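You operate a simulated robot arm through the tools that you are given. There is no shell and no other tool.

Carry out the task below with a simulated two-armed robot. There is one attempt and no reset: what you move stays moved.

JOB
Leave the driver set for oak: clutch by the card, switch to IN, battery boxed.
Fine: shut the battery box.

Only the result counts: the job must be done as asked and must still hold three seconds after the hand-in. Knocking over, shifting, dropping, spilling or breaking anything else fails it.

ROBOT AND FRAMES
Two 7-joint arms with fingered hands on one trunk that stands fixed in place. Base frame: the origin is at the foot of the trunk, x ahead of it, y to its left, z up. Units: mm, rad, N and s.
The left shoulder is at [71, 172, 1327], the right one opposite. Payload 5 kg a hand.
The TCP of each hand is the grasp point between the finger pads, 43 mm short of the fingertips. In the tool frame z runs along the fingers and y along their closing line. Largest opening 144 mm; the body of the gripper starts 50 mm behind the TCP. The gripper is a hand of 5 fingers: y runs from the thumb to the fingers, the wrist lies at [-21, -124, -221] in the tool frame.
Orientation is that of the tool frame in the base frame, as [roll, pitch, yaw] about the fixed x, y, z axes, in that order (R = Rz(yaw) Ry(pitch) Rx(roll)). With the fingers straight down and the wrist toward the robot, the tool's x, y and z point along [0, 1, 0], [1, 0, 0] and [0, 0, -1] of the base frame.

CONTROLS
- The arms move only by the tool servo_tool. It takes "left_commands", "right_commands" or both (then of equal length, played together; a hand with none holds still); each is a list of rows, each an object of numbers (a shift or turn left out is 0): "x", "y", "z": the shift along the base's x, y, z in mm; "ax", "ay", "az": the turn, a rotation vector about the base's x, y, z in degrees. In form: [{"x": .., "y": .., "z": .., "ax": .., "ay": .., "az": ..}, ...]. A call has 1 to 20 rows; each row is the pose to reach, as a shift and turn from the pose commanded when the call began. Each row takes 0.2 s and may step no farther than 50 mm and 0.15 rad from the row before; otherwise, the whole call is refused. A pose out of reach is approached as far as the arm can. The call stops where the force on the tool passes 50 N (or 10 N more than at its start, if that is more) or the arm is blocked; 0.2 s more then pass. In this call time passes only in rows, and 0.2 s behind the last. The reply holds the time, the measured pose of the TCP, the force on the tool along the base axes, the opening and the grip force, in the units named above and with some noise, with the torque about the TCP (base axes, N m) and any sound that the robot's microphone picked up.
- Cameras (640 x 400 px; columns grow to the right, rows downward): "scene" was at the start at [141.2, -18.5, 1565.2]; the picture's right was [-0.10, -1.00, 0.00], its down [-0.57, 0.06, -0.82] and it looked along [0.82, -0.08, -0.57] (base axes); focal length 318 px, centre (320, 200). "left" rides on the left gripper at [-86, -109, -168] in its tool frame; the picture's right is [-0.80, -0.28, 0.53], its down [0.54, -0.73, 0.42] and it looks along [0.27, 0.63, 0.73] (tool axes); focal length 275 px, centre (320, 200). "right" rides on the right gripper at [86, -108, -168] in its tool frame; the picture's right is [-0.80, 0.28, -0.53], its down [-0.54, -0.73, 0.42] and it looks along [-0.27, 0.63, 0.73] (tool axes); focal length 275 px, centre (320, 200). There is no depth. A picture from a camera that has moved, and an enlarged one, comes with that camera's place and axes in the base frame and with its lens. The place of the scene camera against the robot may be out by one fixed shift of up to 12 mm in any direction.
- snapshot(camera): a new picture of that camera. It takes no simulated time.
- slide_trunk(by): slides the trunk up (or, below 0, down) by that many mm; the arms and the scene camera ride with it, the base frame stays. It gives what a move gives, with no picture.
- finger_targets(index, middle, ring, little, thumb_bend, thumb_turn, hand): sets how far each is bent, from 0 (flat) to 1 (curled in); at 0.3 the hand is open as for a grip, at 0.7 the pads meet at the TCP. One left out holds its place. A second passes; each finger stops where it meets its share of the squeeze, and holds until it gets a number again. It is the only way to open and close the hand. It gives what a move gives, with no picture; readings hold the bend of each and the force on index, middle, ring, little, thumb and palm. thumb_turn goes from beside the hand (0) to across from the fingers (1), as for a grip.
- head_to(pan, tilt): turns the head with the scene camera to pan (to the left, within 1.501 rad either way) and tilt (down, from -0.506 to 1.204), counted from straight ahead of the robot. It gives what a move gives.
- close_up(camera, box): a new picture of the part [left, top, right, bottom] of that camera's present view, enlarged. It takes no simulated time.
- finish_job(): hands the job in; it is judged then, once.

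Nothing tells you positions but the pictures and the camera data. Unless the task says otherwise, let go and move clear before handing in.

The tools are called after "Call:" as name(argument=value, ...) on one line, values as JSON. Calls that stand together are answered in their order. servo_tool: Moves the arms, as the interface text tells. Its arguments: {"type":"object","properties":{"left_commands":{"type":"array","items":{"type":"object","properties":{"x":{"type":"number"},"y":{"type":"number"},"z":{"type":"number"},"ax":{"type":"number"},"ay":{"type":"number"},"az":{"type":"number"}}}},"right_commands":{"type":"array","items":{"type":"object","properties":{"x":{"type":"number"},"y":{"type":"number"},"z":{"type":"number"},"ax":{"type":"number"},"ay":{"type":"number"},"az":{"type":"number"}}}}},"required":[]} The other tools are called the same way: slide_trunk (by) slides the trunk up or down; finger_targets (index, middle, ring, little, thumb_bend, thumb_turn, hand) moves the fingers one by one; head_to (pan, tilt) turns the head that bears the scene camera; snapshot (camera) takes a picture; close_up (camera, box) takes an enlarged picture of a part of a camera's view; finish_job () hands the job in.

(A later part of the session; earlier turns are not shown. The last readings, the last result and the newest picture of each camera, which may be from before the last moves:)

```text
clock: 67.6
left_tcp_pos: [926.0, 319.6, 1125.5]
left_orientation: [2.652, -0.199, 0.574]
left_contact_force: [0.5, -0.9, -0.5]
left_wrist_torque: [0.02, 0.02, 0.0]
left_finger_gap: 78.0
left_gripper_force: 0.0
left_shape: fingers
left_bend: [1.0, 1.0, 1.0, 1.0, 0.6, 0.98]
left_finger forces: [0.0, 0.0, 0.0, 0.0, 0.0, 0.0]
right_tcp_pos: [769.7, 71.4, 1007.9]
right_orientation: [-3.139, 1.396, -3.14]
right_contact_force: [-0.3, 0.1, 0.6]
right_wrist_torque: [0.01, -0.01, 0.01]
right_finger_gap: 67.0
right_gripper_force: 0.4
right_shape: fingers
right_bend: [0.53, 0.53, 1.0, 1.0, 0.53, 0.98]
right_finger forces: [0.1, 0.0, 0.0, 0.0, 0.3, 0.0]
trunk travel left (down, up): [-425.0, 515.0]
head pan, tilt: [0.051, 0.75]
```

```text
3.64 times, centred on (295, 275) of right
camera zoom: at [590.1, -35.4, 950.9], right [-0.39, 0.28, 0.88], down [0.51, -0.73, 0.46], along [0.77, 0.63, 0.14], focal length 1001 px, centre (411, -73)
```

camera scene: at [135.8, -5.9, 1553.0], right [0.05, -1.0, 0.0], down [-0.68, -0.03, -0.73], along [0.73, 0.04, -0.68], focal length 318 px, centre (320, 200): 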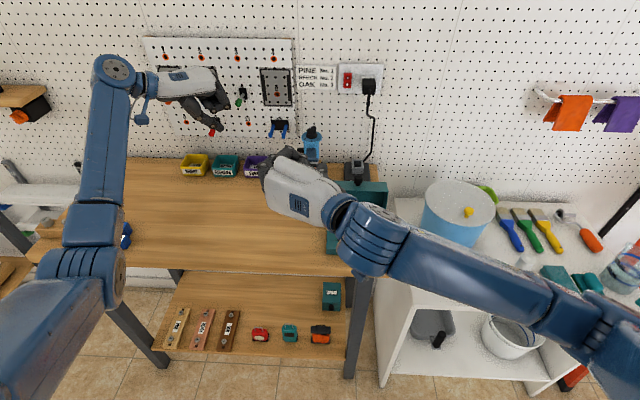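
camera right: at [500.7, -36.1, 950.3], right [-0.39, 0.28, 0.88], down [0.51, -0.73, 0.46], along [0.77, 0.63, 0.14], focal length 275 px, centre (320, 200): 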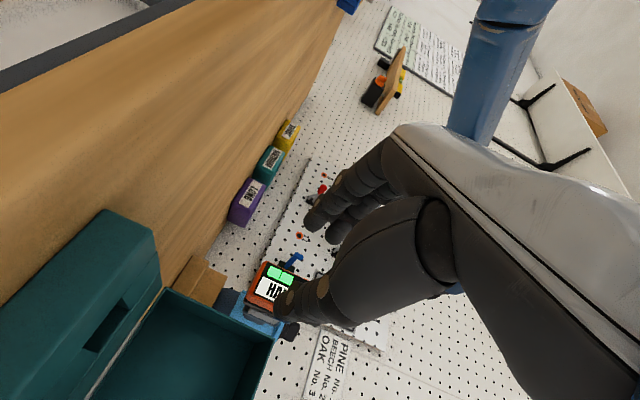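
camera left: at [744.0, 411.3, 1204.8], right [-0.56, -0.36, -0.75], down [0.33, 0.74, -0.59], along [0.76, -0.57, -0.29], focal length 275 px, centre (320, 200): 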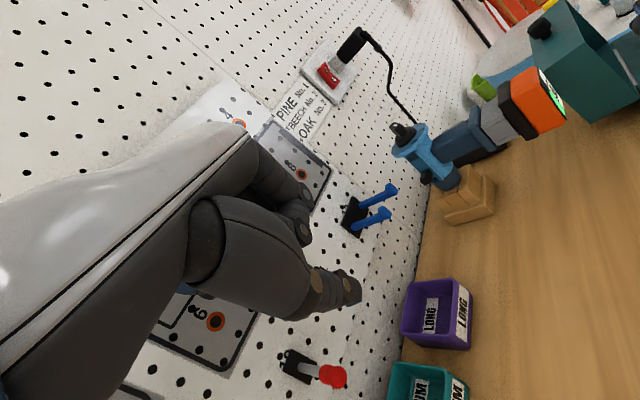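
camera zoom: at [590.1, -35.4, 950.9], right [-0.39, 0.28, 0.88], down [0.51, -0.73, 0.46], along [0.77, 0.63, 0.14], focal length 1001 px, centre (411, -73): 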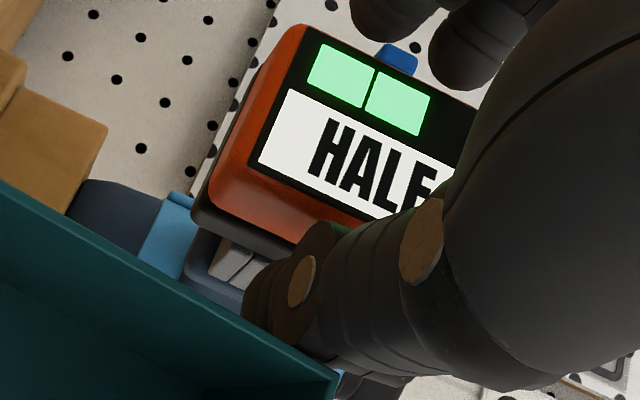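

Fingertips are level with the black flange, and the thumb may just graze the lid. I bring the thumb in slightly, move 6 mm further in, then close the grip.

Call:
finger_targets(hand="right", thumb_bend=0.56)

Call:
servo_tool(right_commands=[{"x": 3}, {"x": 6}])

Call:
finger_targets(hand="right", index=0.7, middle=0.7, thumb_bend=0.7)

Call:
close_up(camera="left", box=[470, 40, 610, 140])

Call:
close_up(camera="right", box=[230, 220, 360, 330])

```text
clock: 68.6
left_tcp_pos: [925.8, 319.7, 1125.4]
left_orientation: [2.654, -0.199, 0.573]
left_contact_force: [-0.2, -0.2, 0.6]
left_wrist_torque: [0.0, 0.04, 0.01]
left_finger_gap: 78.2
left_gripper_force: 0.1
left_shape: fingers
left_bend: [1.0, 1.0, 1.0, 1.0, 0.6, 0.98]
left_finger forces: [0.0, 0.0, 0.1, 0.1, 0.0, 0.1]
right_tcp_pos: [769.8, 72.2, 1006.7]
right_orientation: [-3.139, 1.397, -3.141]
right_contact_force: [0.4, -0.1, -0.2]
right_wrist_torque: [0.01, 0.0, 0.0]
right_finger_gap: 62.6
right_gripper_force: 0.0
right_shape: fingers
right_bend: [0.53, 0.53, 1.0, 1.0, 0.56, 0.98]
right_finger forces: [0.1, 0.1, 0.1, 0.1, 0.1, 0.0]
trunk travel left (down, up): [-425.0, 515.0]
head pan, tilt: [0.051, 0.75]
```

```text
clock: 69.2
left_tcp_pos: [925.3, 319.4, 1125.9]
left_orientation: [2.652, -0.197, 0.572]
left_contact_force: [0.7, 0.1, 0.4]
left_wrist_torque: [0.0, 0.02, 0.0]
left_finger_gap: 78.0
left_gripper_force: 0.0
left_shape: fingers
left_bend: [1.0, 1.0, 1.0, 1.0, 0.6, 0.98]
left_finger forces: [0.0, 0.0, 0.0, 0.0, 0.0, 0.0]
right_tcp_pos: [774.4, 71.2, 1007.8]
right_orientation: [-3.139, 1.398, 3.141]
right_contact_force: [0.1, 0.5, 0.0]
right_wrist_torque: [0.02, -0.04, 0.01]
right_finger_gap: 62.4
right_gripper_force: 0.2
right_shape: fingers
right_bend: [0.53, 0.53, 1.0, 1.0, 0.56, 0.98]
right_finger forces: [0.0, 0.0, 0.0, 0.0, 0.1, 0.0]
trunk travel left (down, up): [-425.0, 515.0]
head pan, tilt: [0.051, 0.75]
```

```text
clock: 70.2
left_tcp_pos: [926.1, 319.6, 1126.2]
left_orientation: [2.651, -0.197, 0.572]
left_contact_force: [-0.1, -0.6, -0.1]
left_wrist_torque: [-0.01, -0.01, 0.0]
left_finger_gap: 78.0
left_gripper_force: 0.0
left_shape: fingers
left_bend: [1.0, 1.0, 1.0, 1.0, 0.6, 0.98]
left_finger forces: [0.0, 0.0, 0.0, 0.1, 0.0, 0.0]
right_tcp_pos: [774.8, 73.3, 1007.6]
right_orientation: [3.14, 1.397, 3.139]
right_contact_force: [2.6, 2.2, 2.0]
right_wrist_torque: [-0.18, -0.16, 0.13]
right_finger_gap: 44.8
right_gripper_force: 16.0
right_shape: fingers
right_bend: [0.6, 0.62, 1.0, 1.0, 0.61, 0.97]
right_finger forces: [8.3, 8.7, 0.0, 0.1, 14.6, 0.1]
trunk travel left (down, up): [-425.0, 515.0]
head pan, tilt: [0.051, 0.75]
```

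```text
4.00 times, centred on (540, 90) of left
camera zoom: at [743.7, 411.7, 1204.9], right [-0.56, -0.36, -0.75], down [0.33, 0.74, -0.59], along [0.76, -0.57, -0.29], focal length 1101 px, centre (-560, 640)
```

zoom: 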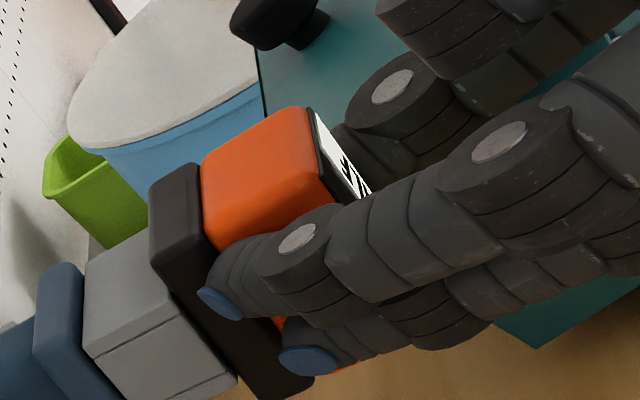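

```text
3.64 times, centred on (295, 275) of right
camera zoom: at [595.1, -35.1, 950.6], right [-0.39, 0.28, 0.88], down [0.51, -0.73, 0.46], along [0.77, 0.63, 0.14], focal length 1001 px, centre (411, -73)
```

zoom: 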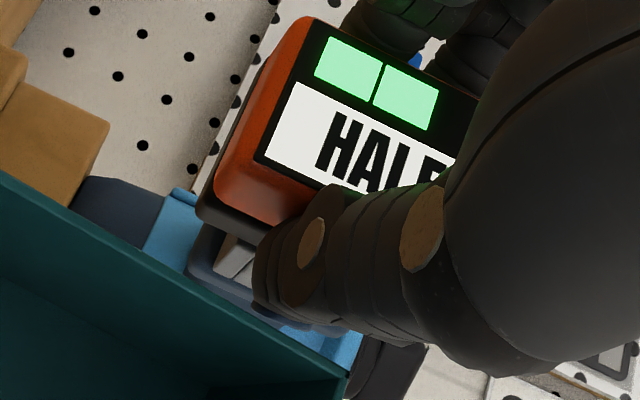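

Solid grip: about 17 N from the fingers against 15 N from the thumb, and the driver is undisturbed. I pull straight back in small steps while watching the driver.

Call:
servo_tool(right_commands=[{"x": -2}, {"x": -4}, {"x": -6}])

Call:
close_up(camera="left", box=[390, 40, 610, 200])

```text
clock: 71.0
left_tcp_pos: [925.8, 318.7, 1124.9]
left_orientation: [2.655, -0.199, 0.572]
left_contact_force: [-0.3, -0.3, -0.6]
left_wrist_torque: [0.01, 0.01, 0.01]
left_finger_gap: 78.0
left_gripper_force: 0.0
left_shape: fingers
left_bend: [1.0, 1.0, 1.0, 1.0, 0.6, 0.98]
left_finger forces: [0.0, 0.1, 0.0, 0.0, 0.1, 0.1]
right_tcp_pos: [769.2, 72.2, 1005.4]
right_orientation: [-3.14, 1.397, -3.141]
right_contact_force: [0.1, 1.0, 0.6]
right_wrist_torque: [-0.1, -0.15, 0.1]
right_finger_gap: 44.6
right_gripper_force: 15.6
right_shape: fingers
right_bend: [0.61, 0.62, 1.0, 1.0, 0.61, 0.97]
right_finger forces: [8.4, 7.9, 0.1, 0.1, 14.8, 0.0]
trunk travel left (down, up): [-425.0, 515.0]
head pan, tilt: [0.051, 0.75]
```

```text
2.50 times, centred on (500, 120) of left
camera zoom: at [743.8, 411.5, 1204.8], right [-0.56, -0.36, -0.75], down [0.33, 0.74, -0.59], along [0.76, -0.57, -0.29], focal length 688 px, centre (-130, 400)
```

zoom: 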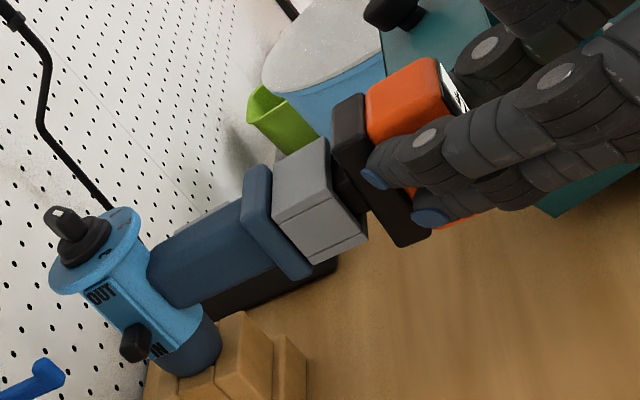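

The battery is sliding out with almost no force and the driver stays put. I continue pulling straight back.

Call:
servo_tool(right_commands=[{"x": -5}, {"x": -10}, {"x": -15}, {"x": -20}, {"x": -26}, {"x": -32}, {"x": -40}, {"x": -50}])

Call:
close_up(camera="left", box=[390, 20, 640, 200])

Call:
close_up(camera="scene", box=[240, 110, 420, 260])

```text
clock: 72.8
left_tcp_pos: [925.7, 319.8, 1125.8]
left_orientation: [2.652, -0.198, 0.573]
left_contact_force: [0.0, -0.2, -0.6]
left_wrist_torque: [0.01, -0.01, 0.0]
left_finger_gap: 77.8
left_gripper_force: 0.0
left_shape: fingers
left_bend: [1.0, 1.0, 1.0, 1.0, 0.6, 0.98]
left_finger forces: [0.0, 0.0, 0.0, 0.0, 0.1, 0.0]
right_tcp_pos: [719.5, 72.6, 1006.1]
right_orientation: [-3.136, 1.399, -3.137]
right_contact_force: [0.2, -0.1, -0.4]
right_wrist_torque: [-0.02, 0.1, -0.04]
right_finger_gap: 45.1
right_gripper_force: 15.2
right_shape: fingers
right_bend: [0.61, 0.63, 1.0, 1.0, 0.61, 0.96]
right_finger forces: [9.1, 5.5, 0.0, 0.0, 14.9, 0.0]
trunk travel left (down, up): [-425.0, 515.0]
head pan, tilt: [0.051, 0.75]
```

```text
2.22 times, centred on (515, 110) of left
camera zoom: at [743.5, 411.4, 1205.1], right [-0.56, -0.36, -0.75], down [0.33, 0.74, -0.59], along [0.76, -0.57, -0.29], focal length 612 px, centre (-113, 400)
```

zoom: 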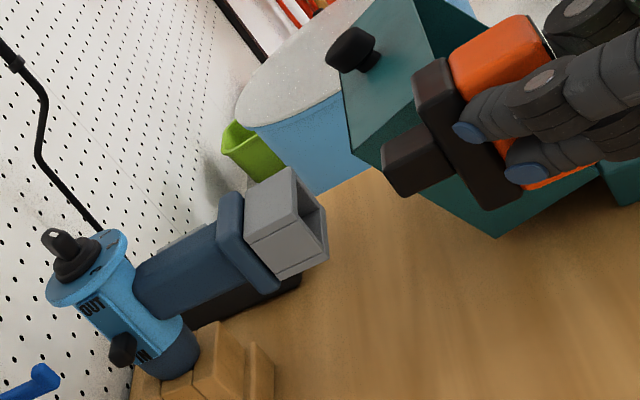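

```text
2.67 times, centred on (330, 185) of scene
camera zoom: at [136.0, -5.6, 1552.9], right [0.05, -1.0, 0.0], down [-0.68, -0.03, -0.73], along [0.73, 0.04, -0.68], focal length 848 px, centre (293, 240)
```

zoom: 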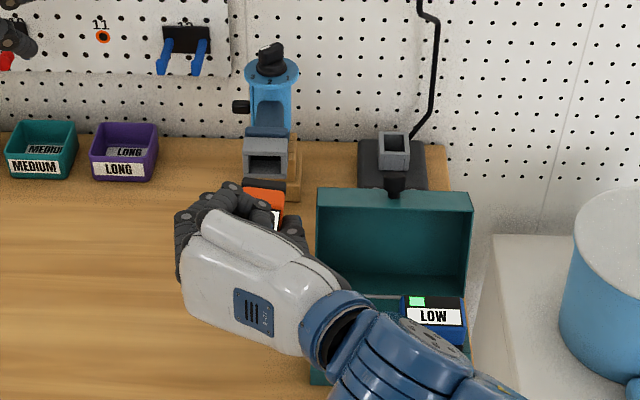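

The battery is out and the driver has not moved. I lift it back and up, then pitch the hand so the stem points down.

Call:
servo_tool(right_commands=[{"x": -20, "z": 10}, {"x": -40, "z": 35}, {"x": -60, "z": 75}, {"x": -80, "z": 115}, {"x": -85, "z": 140}])

Call:
servo_tool(right_commands=[{"ay": 8.2}, {"ay": 16.4}, {"ay": 24.6}, {"ay": 32.8}, {"ay": 41}, {"ay": 49.2}, {"ay": 57.4}, {"ay": 65.6}, {"ay": 73.8}, {"ay": 82}, {"ay": 90}])

Call:
snapshot(camera="right")

Call:
snapshot(camera="scene")

```text
clock: 74.0
left_tcp_pos: [925.3, 320.0, 1125.0]
left_orientation: [2.653, -0.198, 0.572]
left_contact_force: [0.4, -0.6, 0.2]
left_wrist_torque: [-0.04, -0.03, 0.02]
left_finger_gap: 77.9
left_gripper_force: 0.0
left_shape: fingers
left_bend: [1.0, 1.0, 1.0, 1.0, 0.6, 0.98]
left_finger forces: [0.0, 0.1, 0.0, 0.1, 0.1, 0.0]
right_tcp_pos: [634.7, 72.7, 1146.7]
right_orientation: [-3.141, 1.395, 3.139]
right_contact_force: [0.1, -0.2, -2.5]
right_wrist_torque: [0.03, 0.08, 0.01]
right_finger_gap: 44.7
right_gripper_force: 14.8
right_shape: fingers
right_bend: [0.61, 0.63, 1.0, 1.0, 0.61, 0.96]
right_finger forces: [9.2, 5.4, 0.0, 0.0, 14.9, 0.0]
trunk travel left (down, up): [-425.0, 515.0]
head pan, tilt: [0.051, 0.75]
```

```text
clock: 76.4
left_tcp_pos: [926.6, 320.3, 1124.7]
left_orientation: [2.654, -0.197, 0.573]
left_contact_force: [0.3, 0.8, 0.4]
left_wrist_torque: [0.02, -0.01, -0.02]
left_finger_gap: 78.0
left_gripper_force: 0.0
left_shape: fingers
left_bend: [1.0, 1.0, 1.0, 1.0, 0.6, 0.98]
left_finger forces: [0.1, 0.0, 0.1, 0.0, 0.0, 0.0]
right_tcp_pos: [635.1, 72.4, 1146.8]
right_orientation: [-3.14, -0.175, 3.141]
right_contact_force: [0.2, 0.8, -3.1]
right_wrist_torque: [0.0, 0.0, 0.01]
right_finger_gap: 45.1
right_gripper_force: 15.0
right_shape: fingers
right_bend: [0.61, 0.63, 1.0, 1.0, 0.61, 0.96]
right_finger forces: [8.9, 5.7, 0.0, 0.0, 14.7, 0.1]
trunk travel left (down, up): [-425.0, 515.0]
head pan, tilt: [0.051, 0.75]
```

```text
taken
camera right: at [579.9, -35.0, 1326.4], right [0.88, 0.28, 0.39], down [0.46, -0.73, -0.51], along [0.14, 0.63, -0.77], focal length 275 px, centre (320, 200)
```

right: 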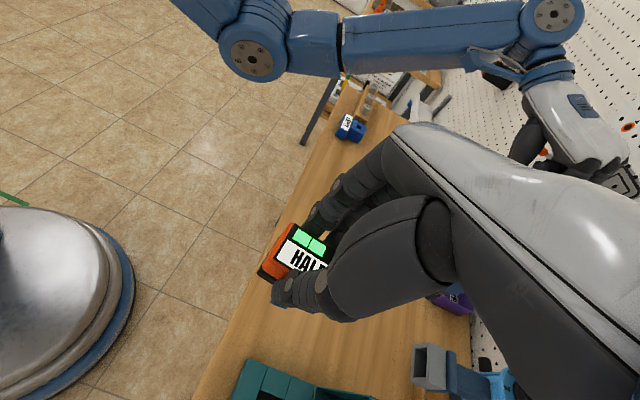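

```text
taken
camera scene: at [137.2, -5.2, 1552.8], right [0.05, -1.0, 0.0], down [-0.68, -0.03, -0.73], along [0.73, 0.04, -0.68], focal length 318 px, centre (320, 200)
```

scene: 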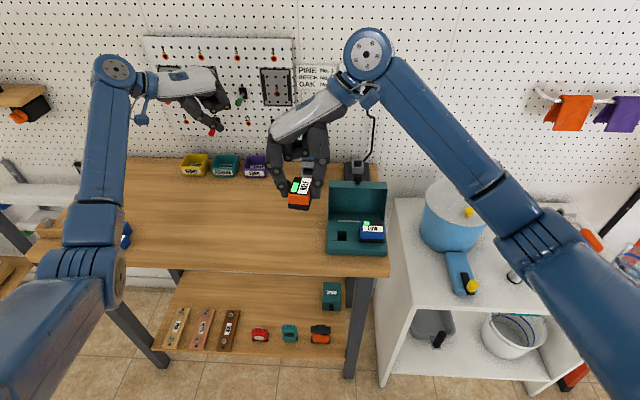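

Battery is level with the stem down. I now yaw the hand −90° while lowering toward the box, so its long side matches the LOW battery's orientation.

Call:
servo_tool(right_commands=[{"x": 0, "y": -5, "z": -20, "az": -5}, {"x": 0, "y": -10, "z": -40, "az": -12}, {"x": 0, "y": -15, "z": -60, "az": -19.5}, {"x": 0, "y": -20, "z": -75, "az": -27}, {"x": 0, "y": -28, "z": -80, "az": -34.5}, {"x": 0, "y": -36, "z": -80, "az": -42}, {"x": 2, "y": -44, "z": -80, "az": -49.5}, {"x": 4, "y": -52, "z": -80, "az": -57}, {"x": 6, "y": -60, "z": -80, "az": -64.5}, {"x": 8, "y": -68, "z": -80, "az": -72}, {"x": 10, "y": -76, "z": -80, "az": -79.5}, {"x": 12, "y": -84, "z": -80, "az": -85}, {"x": 14, "y": -92, "z": -80, "az": -90}])

Call:
snapshot(camera="right")

Call:
close_up(camera="scene", box=[270, 110, 420, 260])

```text
clock: 79.2
left_tcp_pos: [926.1, 318.2, 1126.0]
left_orientation: [2.653, -0.198, 0.572]
left_contact_force: [-0.2, 0.1, -0.6]
left_wrist_torque: [0.0, 0.03, 0.0]
left_finger_gap: 78.1
left_gripper_force: 0.0
left_shape: fingers
left_bend: [1.0, 1.0, 1.0, 1.0, 0.6, 0.98]
left_finger forces: [0.0, 0.0, 0.0, 0.0, 0.0, 0.0]
right_tcp_pos: [649.2, -20.4, 1067.3]
right_orientation: [-3.141, -0.174, 1.566]
right_contact_force: [-0.9, 0.3, -3.0]
right_wrist_torque: [0.01, 0.0, 0.02]
right_finger_gap: 45.0
right_gripper_force: 14.8
right_shape: fingers
right_bend: [0.61, 0.63, 1.0, 1.0, 0.61, 0.96]
right_finger forces: [9.1, 5.6, 0.0, 0.0, 14.7, 0.1]
trunk travel left (down, up): [-425.0, 515.0]
head pan, tilt: [0.051, 0.75]
```

```text
taken
camera right: at [540.8, 37.2, 1247.2], right [0.28, -0.88, 0.39], down [-0.73, -0.46, -0.51], along [0.63, -0.14, -0.77], focal length 275 px, centre (320, 200)
```

right: 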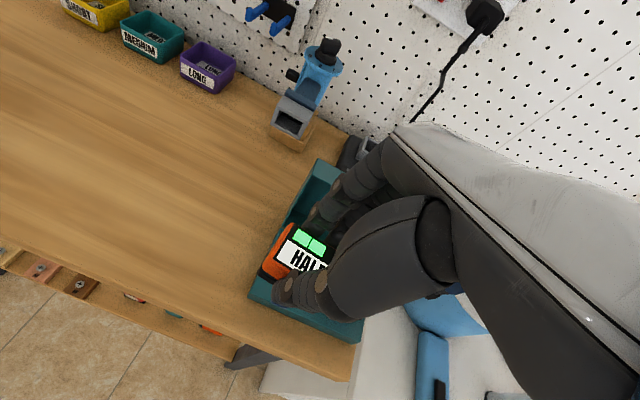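

```text
2.67 times, centred on (345, 185) of scene
camera zoom: at [136.3, -5.4, 1552.9], right [0.05, -1.0, 0.0], down [-0.68, -0.03, -0.73], along [0.73, 0.04, -0.68], focal length 848 px, centre (253, 240)
```

zoom: 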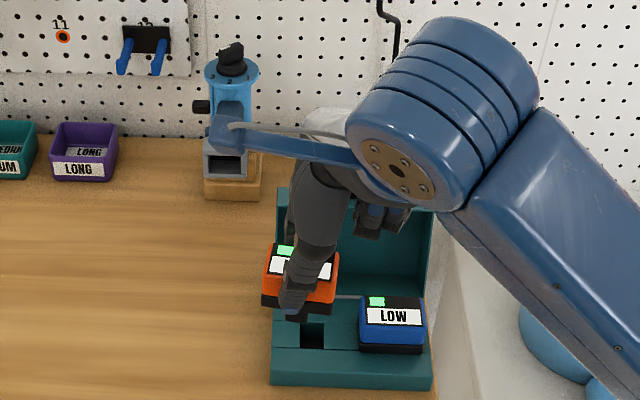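

The battery is now above the box with the stem down. I zoom to compare the stem with the empty socket.

Call:
close_up(camera="scene", box=[325, 180, 405, 245])

Call:
close_up(camera="right", box=[230, 150, 390, 350])

Call:
close_up(camera="left", box=[520, 0, 640, 110])

```text
6.15 times, centred on (365, 212) of scene
camera zoom: at [136.3, -5.4, 1552.9], right [0.05, -1.0, 0.0], down [-0.68, -0.03, -0.73], along [0.73, 0.04, -0.68], focal length 1958 px, centre (43, 123)
```

zoom: 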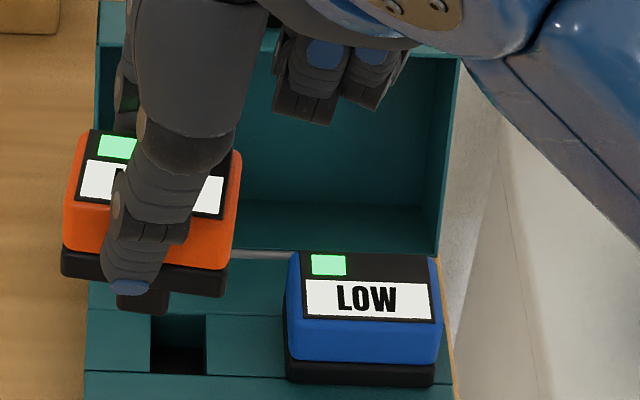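

```text
2.00 times, centred on (310, 250) of right
camera zoom: at [540.8, 37.2, 1247.2], right [0.28, -0.88, 0.39], down [-0.73, -0.46, -0.51], along [0.63, -0.14, -0.77], focal length 551 px, centre (340, 100)
```

zoom: 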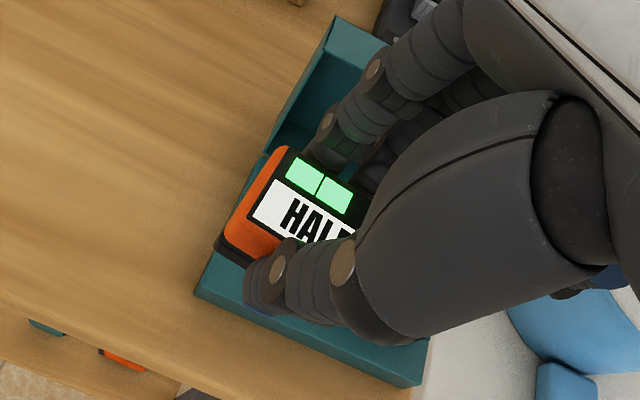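

```text
3.64 times, centred on (580, 55) of left
camera zoom: at [743.8, 411.5, 1204.9], right [-0.56, -0.36, -0.75], down [0.33, 0.74, -0.59], along [0.76, -0.57, -0.29], focal length 1001 px, centre (-626, 727)
```

zoom: 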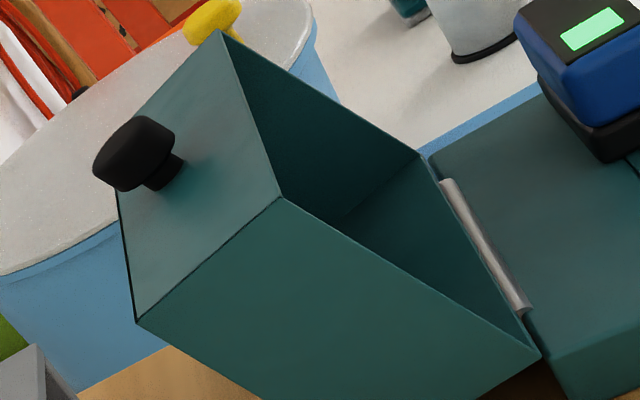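

The battery has rolled about 5° in the grip (its right end is lower). I correct that with a small hand roll and move above the socket.

Call:
servo_tool(right_commands=[{"x": 10, "y": -3, "ax": -1.5}, {"x": 20, "y": -6, "ax": -3}, {"x": 30, "y": -9, "ax": -5}, {"x": 39, "y": -11, "ax": -5}, {"x": 39, "y": -11, "z": -15, "ax": -5}])

Call:
close_up(camera="scene", box=[325, 170, 405, 245])

Call:
close_up(camera="left", box=[520, 0, 640, 110])

```text
clock: 80.4
left_tcp_pos: [926.7, 319.5, 1124.4]
left_orientation: [2.654, -0.198, 0.572]
left_contact_force: [0.9, 0.2, 0.0]
left_wrist_torque: [-0.01, -0.02, -0.02]
left_finger_gap: 78.1
left_gripper_force: 0.1
left_shape: fingers
left_bend: [1.0, 1.0, 1.0, 1.0, 0.6, 0.98]
left_finger forces: [0.0, 0.0, 0.0, 0.0, 0.0, 0.0]
right_tcp_pos: [687.6, -31.1, 1050.3]
right_orientation: [-3.141, -0.085, 1.571]
right_contact_force: [0.0, 1.0, -2.5]
right_wrist_torque: [-0.02, -0.04, -0.01]
right_finger_gap: 45.0
right_gripper_force: 14.5
right_shape: fingers
right_bend: [0.61, 0.63, 1.0, 1.0, 0.61, 0.96]
right_finger forces: [9.1, 5.6, 0.0, 0.1, 14.7, 0.0]
trunk travel left (down, up): [-425.0, 515.0]
head pan, tilt: [0.051, 0.75]
```

```text
5.33 times, centred on (365, 208) of scene
camera zoom: at [136.4, -5.7, 1552.9], right [0.05, -1.0, 0.0], down [-0.68, -0.03, -0.73], along [0.73, 0.04, -0.68], focal length 1697 px, centre (80, 160)
```

zoom: 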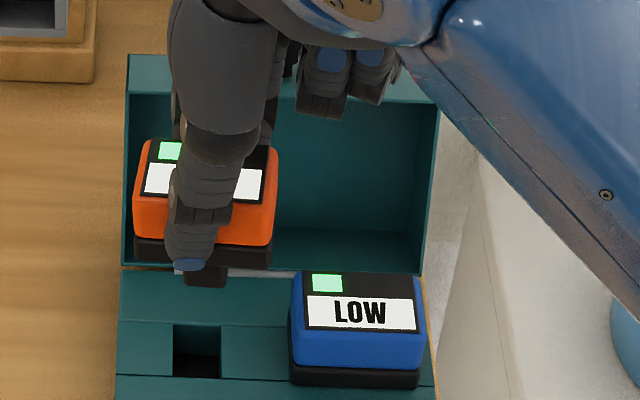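

```text
3.64 times, centred on (580, 55) of left
camera zoom: at [743.8, 411.3, 1204.9], right [-0.56, -0.36, -0.75], down [0.33, 0.74, -0.59], along [0.76, -0.57, -0.29], focal length 1001 px, centre (-626, 727)
```

zoom: 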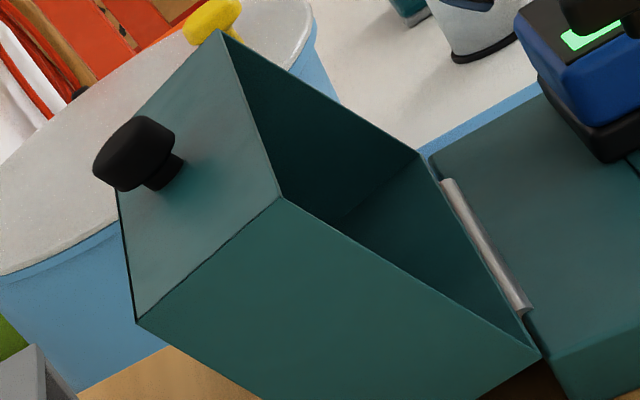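

The battery is level and nearly centred over the socket. I descend until the stem tip is just above the base and check alignment again.

Call:
servo_tool(right_commands=[{"z": -20}, {"z": -38}, {"z": -48}])

Call:
close_up(camera="scene", box=[325, 185, 405, 260])

Call:
close_up(camera="right", box=[200, 150, 360, 350])

```text
clock: 81.2
left_tcp_pos: [926.3, 319.8, 1124.3]
left_orientation: [2.653, -0.2, 0.572]
left_contact_force: [0.3, -0.3, -0.3]
left_wrist_torque: [0.0, 0.01, -0.02]
left_finger_gap: 77.6
left_gripper_force: 0.0
left_shape: fingers
left_bend: [1.0, 1.0, 1.0, 1.0, 0.6, 0.98]
left_finger forces: [0.0, 0.0, 0.0, 0.0, 0.0, 0.0]
right_tcp_pos: [687.7, -30.5, 1004.0]
right_orientation: [-3.139, -0.084, 1.568]
right_contact_force: [0.7, -0.1, -2.4]
right_wrist_torque: [-0.03, 0.0, -0.02]
right_finger_gap: 45.0
right_gripper_force: 13.8
right_shape: fingers
right_bend: [0.61, 0.63, 1.0, 1.0, 0.61, 0.96]
right_finger forces: [9.1, 5.6, 0.0, 0.0, 14.8, 0.0]
trunk travel left (down, up): [-425.0, 515.0]
head pan, tilt: [0.051, 0.75]
```

```text
5.33 times, centred on (365, 222) of scene
camera zoom: at [136.4, -5.5, 1552.9], right [0.05, -1.0, 0.0], down [-0.68, -0.03, -0.73], along [0.73, 0.04, -0.68], focal length 1697 px, centre (80, 80)
```

zoom: 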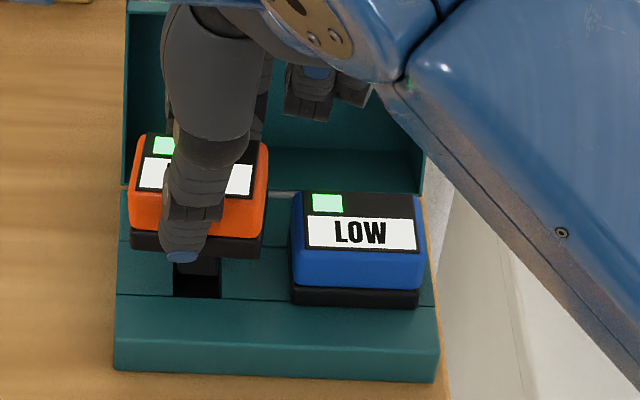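

```text
2.00 times, centred on (280, 250) of right
camera zoom: at [579.8, 42.3, 1177.6], right [0.28, -0.84, 0.46], down [-0.73, -0.5, -0.47], along [0.63, -0.2, -0.75], focal length 551 px, centre (400, 100)
```

zoom: 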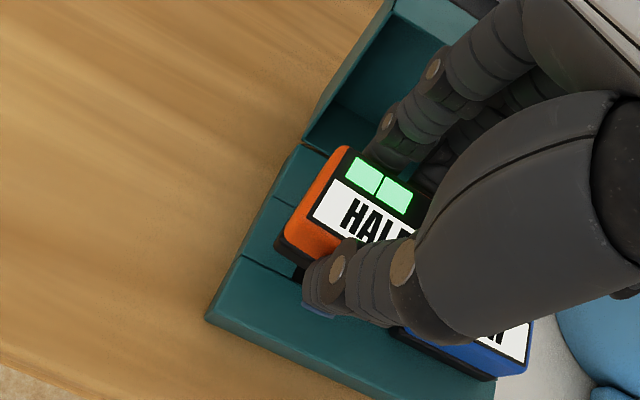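

Call:
close_up(camera="scene", box=[346, 220, 380, 246])

```text
15.38 times, centred on (363, 233) of scene
camera zoom: at [136.4, -5.5, 1552.9], right [0.05, -1.0, 0.0], down [-0.68, -0.03, -0.73], along [0.73, 0.04, -0.68], focal length 4895 px, centre (-342, -308)
```

zoom: 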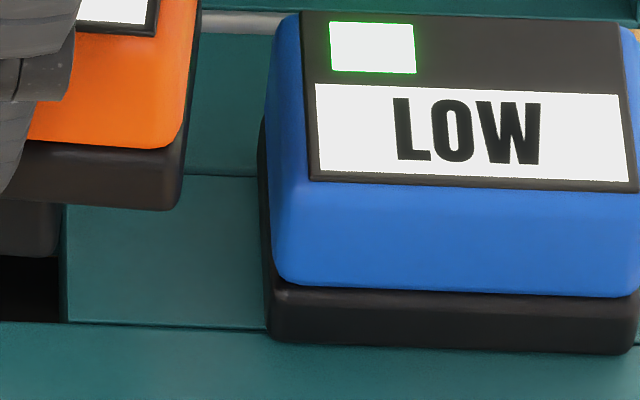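

Call:
close_up(camera="scene", box=[334, 222, 368, 244])

```text
16.00 times, centred on (351, 233) of scene
camera zoom: at [136.4, -5.5, 1552.9], right [0.05, -1.0, 0.0], down [-0.68, -0.03, -0.73], along [0.73, 0.04, -0.68], focal length 5091 px, centre (-176, -328)
```

zoom: 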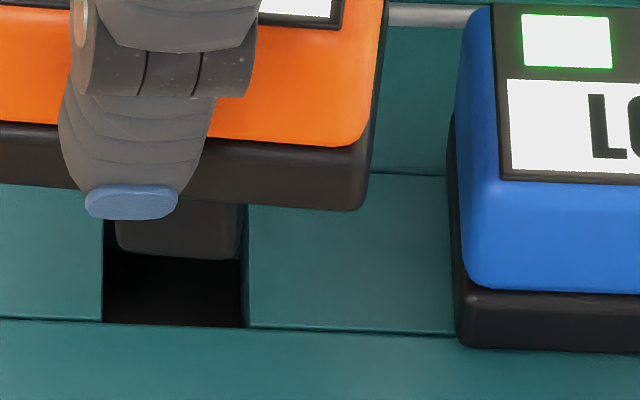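

Laterally the stem lines up with the socket. I check the fore-aft alignment from the right hand's camera too.

Call:
close_up(camera="right", box=[210, 210, 300, 310])

Call:
servo_tool(left_commands=[{"az": -8}, {"az": -16}, {"az": -24}, {"az": -32}, {"az": -40}, {"az": -46}])

Call:
snapshot(camera="left")

```text
4.00 times, centred on (255, 260) of right
camera zoom: at [579.8, 42.3, 1177.6], right [0.28, -0.84, 0.46], down [-0.73, -0.5, -0.47], along [0.63, -0.2, -0.75], focal length 1101 px, centre (580, -40)
```

zoom: 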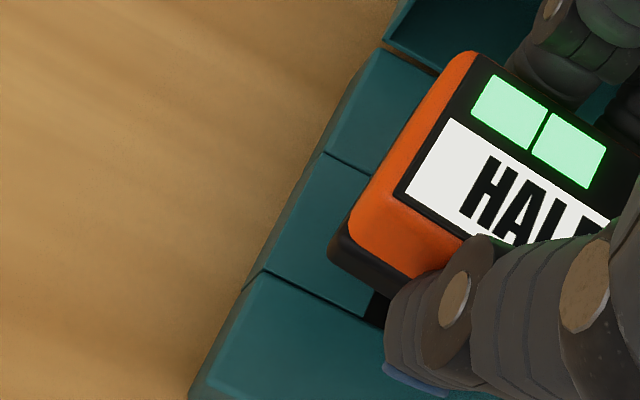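

```text
clock: 82.6
left_tcp_pos: [893.0, 318.4, 1124.2]
left_orientation: [2.654, -0.197, -0.181]
left_contact_force: [0.0, 0.8, -0.8]
left_wrist_torque: [-0.04, -0.02, -0.02]
left_finger_gap: 77.8
left_gripper_force: 0.0
left_shape: fingers
left_bend: [1.0, 1.0, 1.0, 1.0, 0.6, 0.98]
left_finger forces: [0.0, 0.0, 0.0, 0.0, 0.0, 0.0]
left hand out of reach, approached as far as the arm can: row 5, 6
right_tcp_pos: [688.1, -29.3, 1003.5]
right_orientation: [-3.14, -0.085, 1.572]
right_contact_force: [0.2, 0.5, -2.3]
right_wrist_torque: [-0.04, -0.02, 0.01]
right_finger_gap: 45.1
right_gripper_force: 15.0
right_shape: fingers
right_bend: [0.61, 0.63, 1.0, 1.0, 0.61, 0.96]
right_finger forces: [9.1, 5.5, 0.1, 0.0, 14.7, 0.1]
trunk travel left (down, up): [-425.0, 515.0]
head pan, tilt: [0.051, 0.75]
```

```text
taken
camera left: at [823.0, 510.6, 1204.1], right [-0.65, 0.12, -0.75], down [0.74, 0.31, -0.59], along [0.17, -0.94, -0.29], focal length 275 px, centre (320, 200)
```

left: 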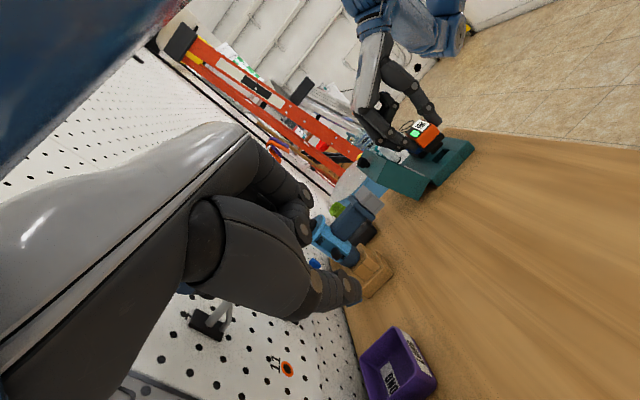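

Call:
close_up(camera="left", box=[380, 100, 480, 210])

Call:
close_up(camera="left", box=[410, 115, 460, 165])

```text
3.64 times, centred on (430, 155) of left
camera zoom: at [823.0, 510.6, 1204.1], right [-0.65, 0.12, -0.75], down [0.74, 0.31, -0.59], along [0.17, -0.94, -0.29], focal length 1001 px, centre (-80, 364)
```

zoom: 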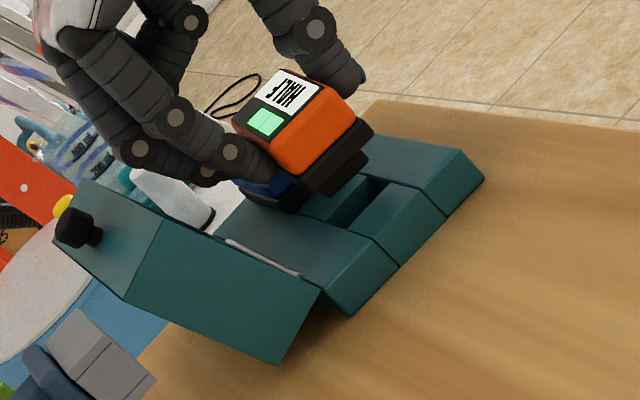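

```text
8.00 times, centred on (435, 140) of left
camera zoom: at [823.0, 510.6, 1204.1], right [-0.65, 0.12, -0.75], down [0.74, 0.31, -0.59], along [0.17, -0.94, -0.29], focal length 2202 px, centre (-600, 680)
```

zoom: 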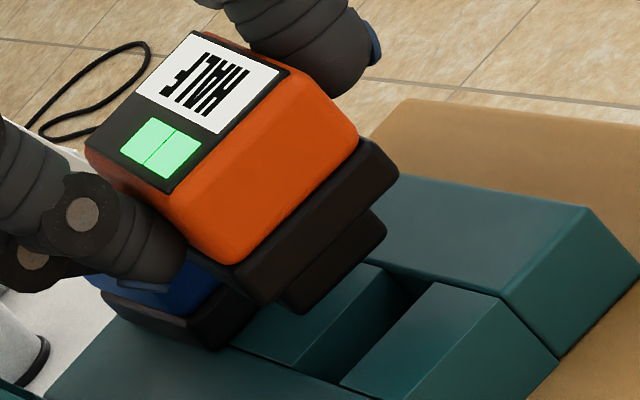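

From this side view I can measure precisely: the stem spans x≈673–699 and the socket x≈673–707, so I shift +4 mm in x and lower the stem into it, watching force.

Call:
servo_tool(right_commands=[{"x": 2}, {"x": 4}, {"x": 4, "z": -6}, {"x": 4, "z": -12}])

Call:
close_up(camera="left", box=[410, 115, 460, 165])

Call:
close_up(camera="scene", box=[334, 222, 368, 244])

```text
clock: 83.6
left_tcp_pos: [894.7, 318.0, 1124.4]
left_orientation: [2.654, -0.198, -0.179]
left_contact_force: [0.2, -0.4, -0.2]
left_wrist_torque: [0.01, 0.01, -0.01]
left_finger_gap: 78.2
left_gripper_force: 0.0
left_shape: fingers
left_bend: [1.0, 1.0, 1.0, 1.0, 0.6, 0.98]
left_finger forces: [0.1, 0.0, 0.0, 0.0, 0.0, 0.0]
right_tcp_pos: [692.1, -30.1, 991.3]
right_orientation: [-3.138, -0.085, 1.571]
right_contact_force: [-0.3, -0.7, -2.8]
right_wrist_torque: [-0.05, -0.04, 0.01]
right_finger_gap: 45.0
right_gripper_force: 15.5
right_shape: fingers
right_bend: [0.61, 0.63, 1.0, 1.0, 0.61, 0.96]
right_finger forces: [9.1, 5.5, 0.0, 0.0, 14.6, 0.0]
trunk travel left (down, up): [-425.0, 515.0]
head pan, tilt: [0.051, 0.75]
```

```text
8.00 times, centred on (435, 140) of left
camera zoom: at [823.0, 509.8, 1204.3], right [-0.65, 0.12, -0.75], down [0.74, 0.32, -0.59], along [0.17, -0.94, -0.29], focal length 2202 px, centre (-600, 680)
```

zoom: 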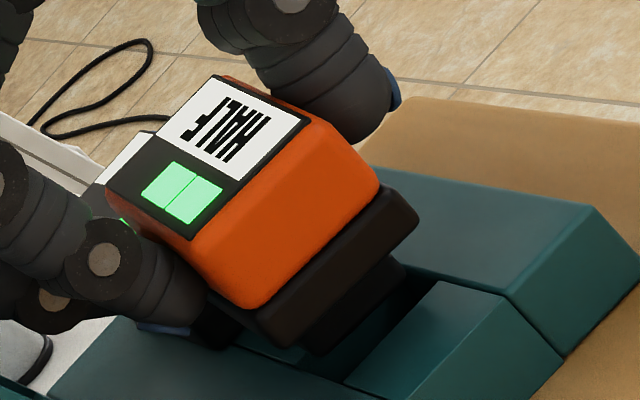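

```text
16.00 times, centred on (351, 233) of scene
camera zoom: at [136.5, -5.4, 1552.9], right [0.05, -1.0, 0.0], down [-0.68, -0.03, -0.73], along [0.73, 0.04, -0.68], focal length 5091 px, centre (-176, -328)
```

zoom: 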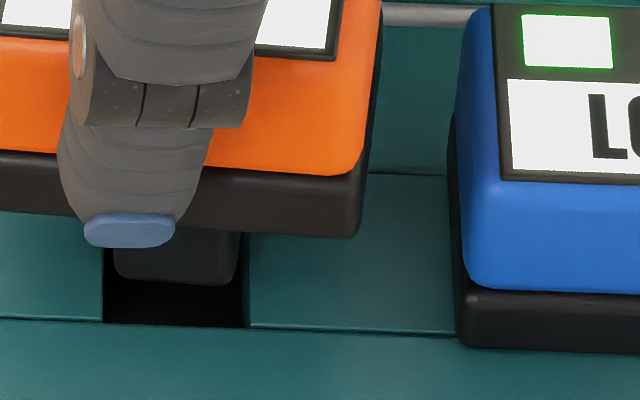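

Alignment looks good from both views. I continue lowering into the socket.

Call:
servo_tool(right_commands=[{"z": -4}, {"z": -8}, {"z": -12}, {"z": -16}])

Call:
close_up(camera="left", box=[410, 115, 460, 165])

```text
clock: 84.6
left_tcp_pos: [894.3, 319.3, 1124.6]
left_orientation: [2.653, -0.198, -0.179]
left_contact_force: [-0.2, 0.5, 0.0]
left_wrist_torque: [-0.04, 0.0, 0.0]
left_finger_gap: 77.9
left_gripper_force: 0.1
left_shape: fingers
left_bend: [1.0, 1.0, 1.0, 1.0, 0.6, 0.98]
left_finger forces: [0.0, 0.0, 0.0, 0.1, 0.0, 0.0]
right_tcp_pos: [690.6, -30.4, 976.5]
right_orientation: [-3.139, -0.085, 1.571]
right_contact_force: [0.9, 1.0, -2.4]
right_wrist_torque: [0.06, 0.0, 0.02]
right_finger_gap: 45.0
right_gripper_force: 14.6
right_shape: fingers
right_bend: [0.61, 0.63, 1.0, 1.0, 0.61, 0.96]
right_finger forces: [9.3, 5.3, 0.0, 0.0, 14.6, 0.1]
trunk travel left (down, up): [-425.0, 515.0]
head pan, tilt: [0.051, 0.75]
```

```text
8.00 times, centred on (435, 140) of left
camera zoom: at [823.1, 509.8, 1204.3], right [-0.65, 0.12, -0.75], down [0.74, 0.32, -0.59], along [0.17, -0.94, -0.29], focal length 2202 px, centre (-600, 680)
```

zoom: 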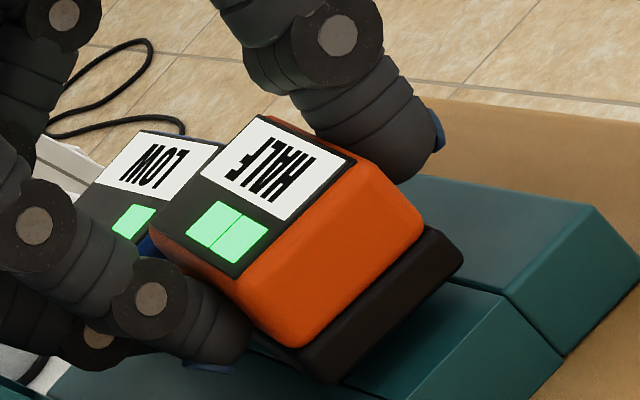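

The stem is going in without resistance. I lower the last ~10 mm until it seats.

Call:
servo_tool(right_commands=[{"z": -3}, {"z": -6}, {"z": -8}])

Call:
close_up(camera="left", box=[410, 115, 460, 165])

Call:
close_up(camera="scene", box=[325, 200, 405, 260])

```text
clock: 85.4
left_tcp_pos: [893.2, 318.7, 1125.8]
left_orientation: [2.653, -0.198, -0.179]
left_contact_force: [-0.2, 1.0, -0.2]
left_wrist_torque: [-0.03, 0.0, -0.01]
left_finger_gap: 78.0
left_gripper_force: 0.1
left_shape: fingers
left_bend: [1.0, 1.0, 1.0, 1.0, 0.6, 0.98]
left_finger forces: [0.1, 0.0, 0.0, 0.1, 0.0, 0.1]
right_tcp_pos: [691.7, -30.3, 967.2]
right_orientation: [-3.139, -0.084, 1.572]
right_contact_force: [-0.5, 0.1, -1.0]
right_wrist_torque: [0.08, 0.0, 0.02]
right_finger_gap: 45.1
right_gripper_force: 14.5
right_shape: fingers
right_bend: [0.61, 0.63, 1.0, 1.0, 0.61, 0.96]
right_finger forces: [9.2, 5.4, 0.0, 0.0, 14.8, 0.0]
trunk travel left (down, up): [-425.0, 515.0]
head pan, tilt: [0.051, 0.75]
```

```text
8.00 times, centred on (435, 140) of left
camera zoom: at [822.9, 509.8, 1204.4], right [-0.65, 0.12, -0.75], down [0.74, 0.32, -0.59], along [0.17, -0.94, -0.29], focal length 2202 px, centre (-600, 680)
```

zoom: 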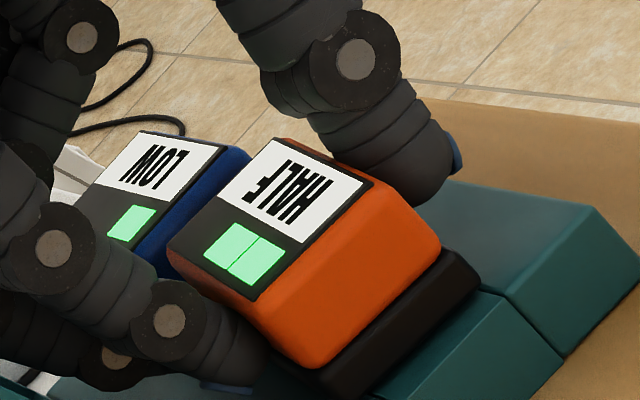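

```text
6.67 times, centred on (365, 230) of scene
camera zoom: at [136.3, -5.4, 1552.9], right [0.05, -1.0, 0.0], down [-0.68, -0.03, -0.73], along [0.73, 0.04, -0.68], focal length 2121 px, centre (20, 0)
```

zoom: 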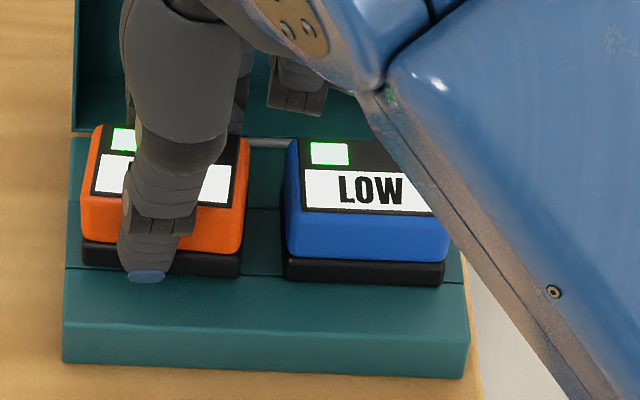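

It's almost seated, with the load just starting to come off the hand. I press down gently a bit more.

Call:
servo_tool(right_commands=[{"z": -1.5}, {"z": -3}])

Call:
close_up(camera="left", box=[410, 115, 460, 165])

```text
clock: 86.0
left_tcp_pos: [894.2, 317.8, 1125.3]
left_orientation: [2.654, -0.199, -0.178]
left_contact_force: [-0.2, -0.4, 0.6]
left_wrist_torque: [0.01, 0.03, 0.01]
left_finger_gap: 78.2
left_gripper_force: 0.1
left_shape: fingers
left_bend: [1.0, 1.0, 1.0, 1.0, 0.6, 0.98]
left_finger forces: [0.1, 0.0, 0.1, 0.1, 0.1, 0.0]
right_tcp_pos: [691.1, -31.7, 965.5]
right_orientation: [3.141, -0.086, 1.57]
right_contact_force: [0.5, -1.0, 1.4]
right_wrist_torque: [0.02, 0.0, -0.05]
right_finger_gap: 45.0
right_gripper_force: 16.3
right_shape: fingers
right_bend: [0.61, 0.63, 1.0, 1.0, 0.61, 0.96]
right_finger forces: [10.2, 5.7, 0.1, 0.0, 14.7, 0.0]
trunk travel left (down, up): [-425.0, 515.0]
head pan, tilt: [0.051, 0.75]
```

```text
8.00 times, centred on (435, 140) of left
camera zoom: at [822.9, 509.3, 1204.7], right [-0.65, 0.12, -0.75], down [0.74, 0.32, -0.59], along [0.17, -0.94, -0.29], focal length 2202 px, centre (-600, 680)
```

zoom: 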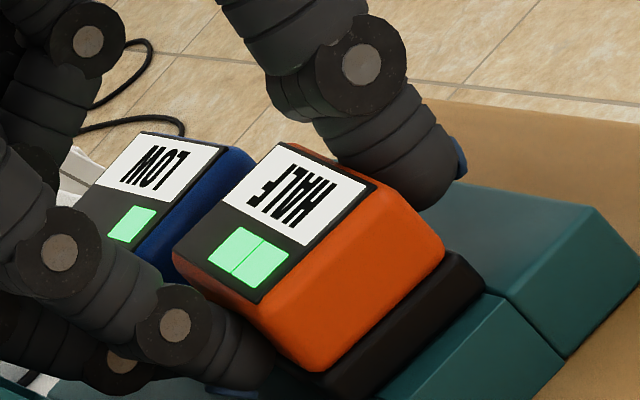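

The battery is seated flush next to LOW. I release it by opening the thumb more than the fingers, so the knuckles stay clear of the lid.

Call:
finger_targets(hand="right", index=0.58, middle=0.6, thumb_bend=0.52)

Call:
close_up(camera="left", box=[380, 80, 480, 190])

Call:
close_up(camera="right", box=[220, 150, 380, 350])

```text
clock: 87.0
left_tcp_pos: [893.9, 317.9, 1125.4]
left_orientation: [2.655, -0.199, -0.178]
left_contact_force: [0.4, 0.0, 0.8]
left_wrist_torque: [-0.01, 0.04, 0.0]
left_finger_gap: 78.1
left_gripper_force: 0.0
left_shape: fingers
left_bend: [1.0, 1.0, 1.0, 1.0, 0.6, 0.98]
left_finger forces: [0.0, 0.1, 0.1, 0.0, 0.0, 0.0]
right_tcp_pos: [690.5, -31.5, 965.4]
right_orientation: [-3.139, -0.085, 1.569]
right_contact_force: [0.7, -0.3, -0.5]
right_wrist_torque: [-0.03, 0.0, 0.0]
right_finger_gap: 61.7
right_gripper_force: 0.1
right_shape: fingers
right_bend: [0.57, 0.6, 1.0, 1.0, 0.52, 0.97]
right_finger forces: [0.0, 0.1, 0.0, 0.1, 0.0, 0.0]
trunk travel left (down, up): [-425.0, 515.0]
head pan, tilt: [0.051, 0.75]
```

```text
3.64 times, centred on (430, 135) of left
camera zoom: at [822.8, 509.7, 1204.6], right [-0.65, 0.12, -0.75], down [0.74, 0.32, -0.59], along [0.17, -0.94, -0.29], focal length 1001 px, centre (-80, 436)
```

zoom: 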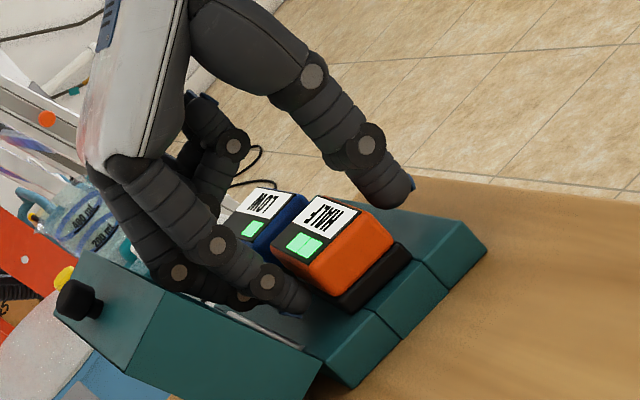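

```text
2.00 times, centred on (300, 250) of right
camera zoom: at [583.1, 41.8, 1139.3], right [0.28, -0.84, 0.46], down [-0.73, -0.5, -0.47], along [0.63, -0.2, -0.75], focal length 551 px, centre (360, 100)
```

zoom: 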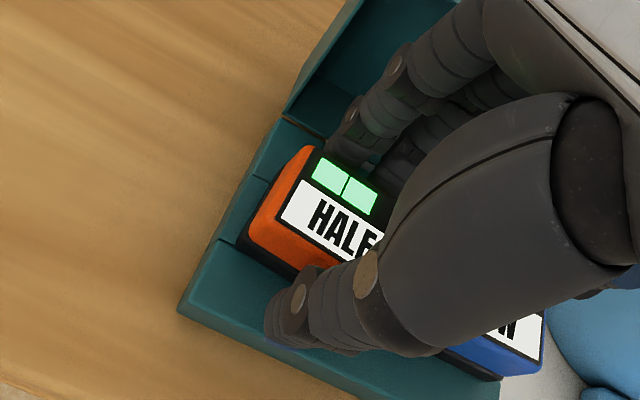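

Released cleanly, and both batteries sit flush. I lift the hand straight up slowly.

Call:
servo_tool(right_commands=[{"z": 10}, {"z": 20}, {"z": 35}, {"z": 55}, {"x": -10, "z": 80}, {"x": -20, "z": 100}])

Call:
snapshot(camera="left")

Call:
close_up(camera="scene", box=[270, 110, 420, 260])

Call:
close_up(camera="left", box=[380, 100, 480, 210])

```text
clock: 88.4
left_tcp_pos: [894.0, 318.7, 1125.2]
left_orientation: [2.654, -0.197, -0.18]
left_contact_force: [-0.3, -0.2, 0.3]
left_wrist_torque: [-0.01, -0.02, 0.03]
left_finger_gap: 78.0
left_gripper_force: 0.0
left_shape: fingers
left_bend: [1.0, 1.0, 1.0, 1.0, 0.6, 0.98]
left_finger forces: [0.0, 0.0, 0.0, 0.0, 0.1, 0.1]
right_tcp_pos: [670.1, -31.0, 1065.6]
right_orientation: [-3.141, -0.086, 1.57]
right_contact_force: [0.0, -0.6, -0.1]
right_wrist_torque: [0.0, -0.01, 0.02]
right_finger_gap: 61.9
right_gripper_force: 0.1
right_shape: fingers
right_bend: [0.57, 0.6, 1.0, 1.0, 0.52, 0.97]
right_finger forces: [0.0, 0.0, 0.1, 0.0, 0.1, 0.0]
trunk travel left (down, up): [-425.0, 515.0]
head pan, tilt: [0.051, 0.75]
```

```text
taken
camera left: at [822.5, 510.0, 1204.7], right [-0.65, 0.12, -0.75], down [0.74, 0.32, -0.59], along [0.17, -0.94, -0.29], focal length 275 px, centre (320, 200)
```

left: 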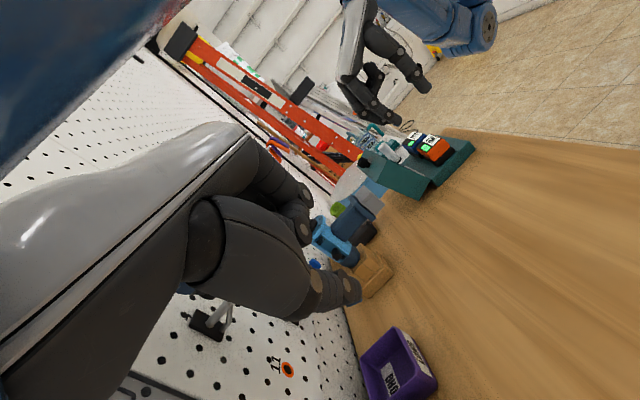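

```text
2.67 times, centred on (345, 185) of scene
camera zoom: at [135.7, -5.2, 1552.9], right [0.05, -1.0, 0.0], down [-0.68, -0.03, -0.73], along [0.73, 0.04, -0.68], focal length 848 px, centre (253, 240)
```

zoom: 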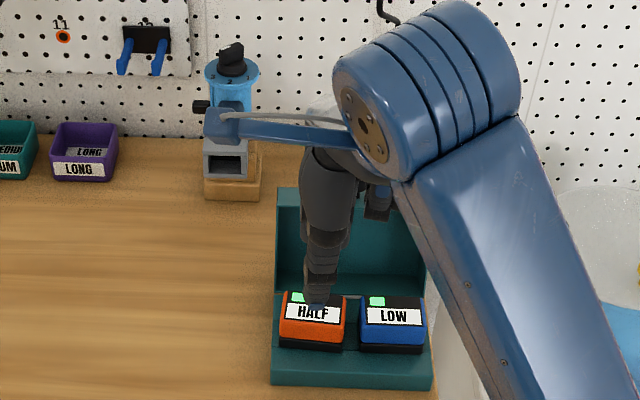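

```text
3.64 times, centred on (430, 155) of left
camera zoom: at [822.5, 510.0, 1204.7], right [-0.65, 0.12, -0.75], down [0.74, 0.32, -0.59], along [0.17, -0.94, -0.29], focal length 1001 px, centre (-80, 364)
```

zoom: 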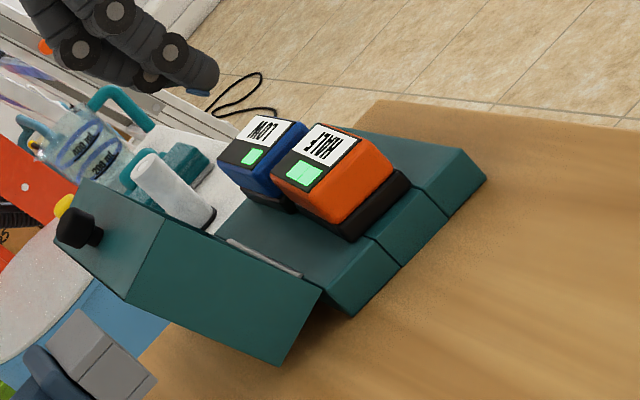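

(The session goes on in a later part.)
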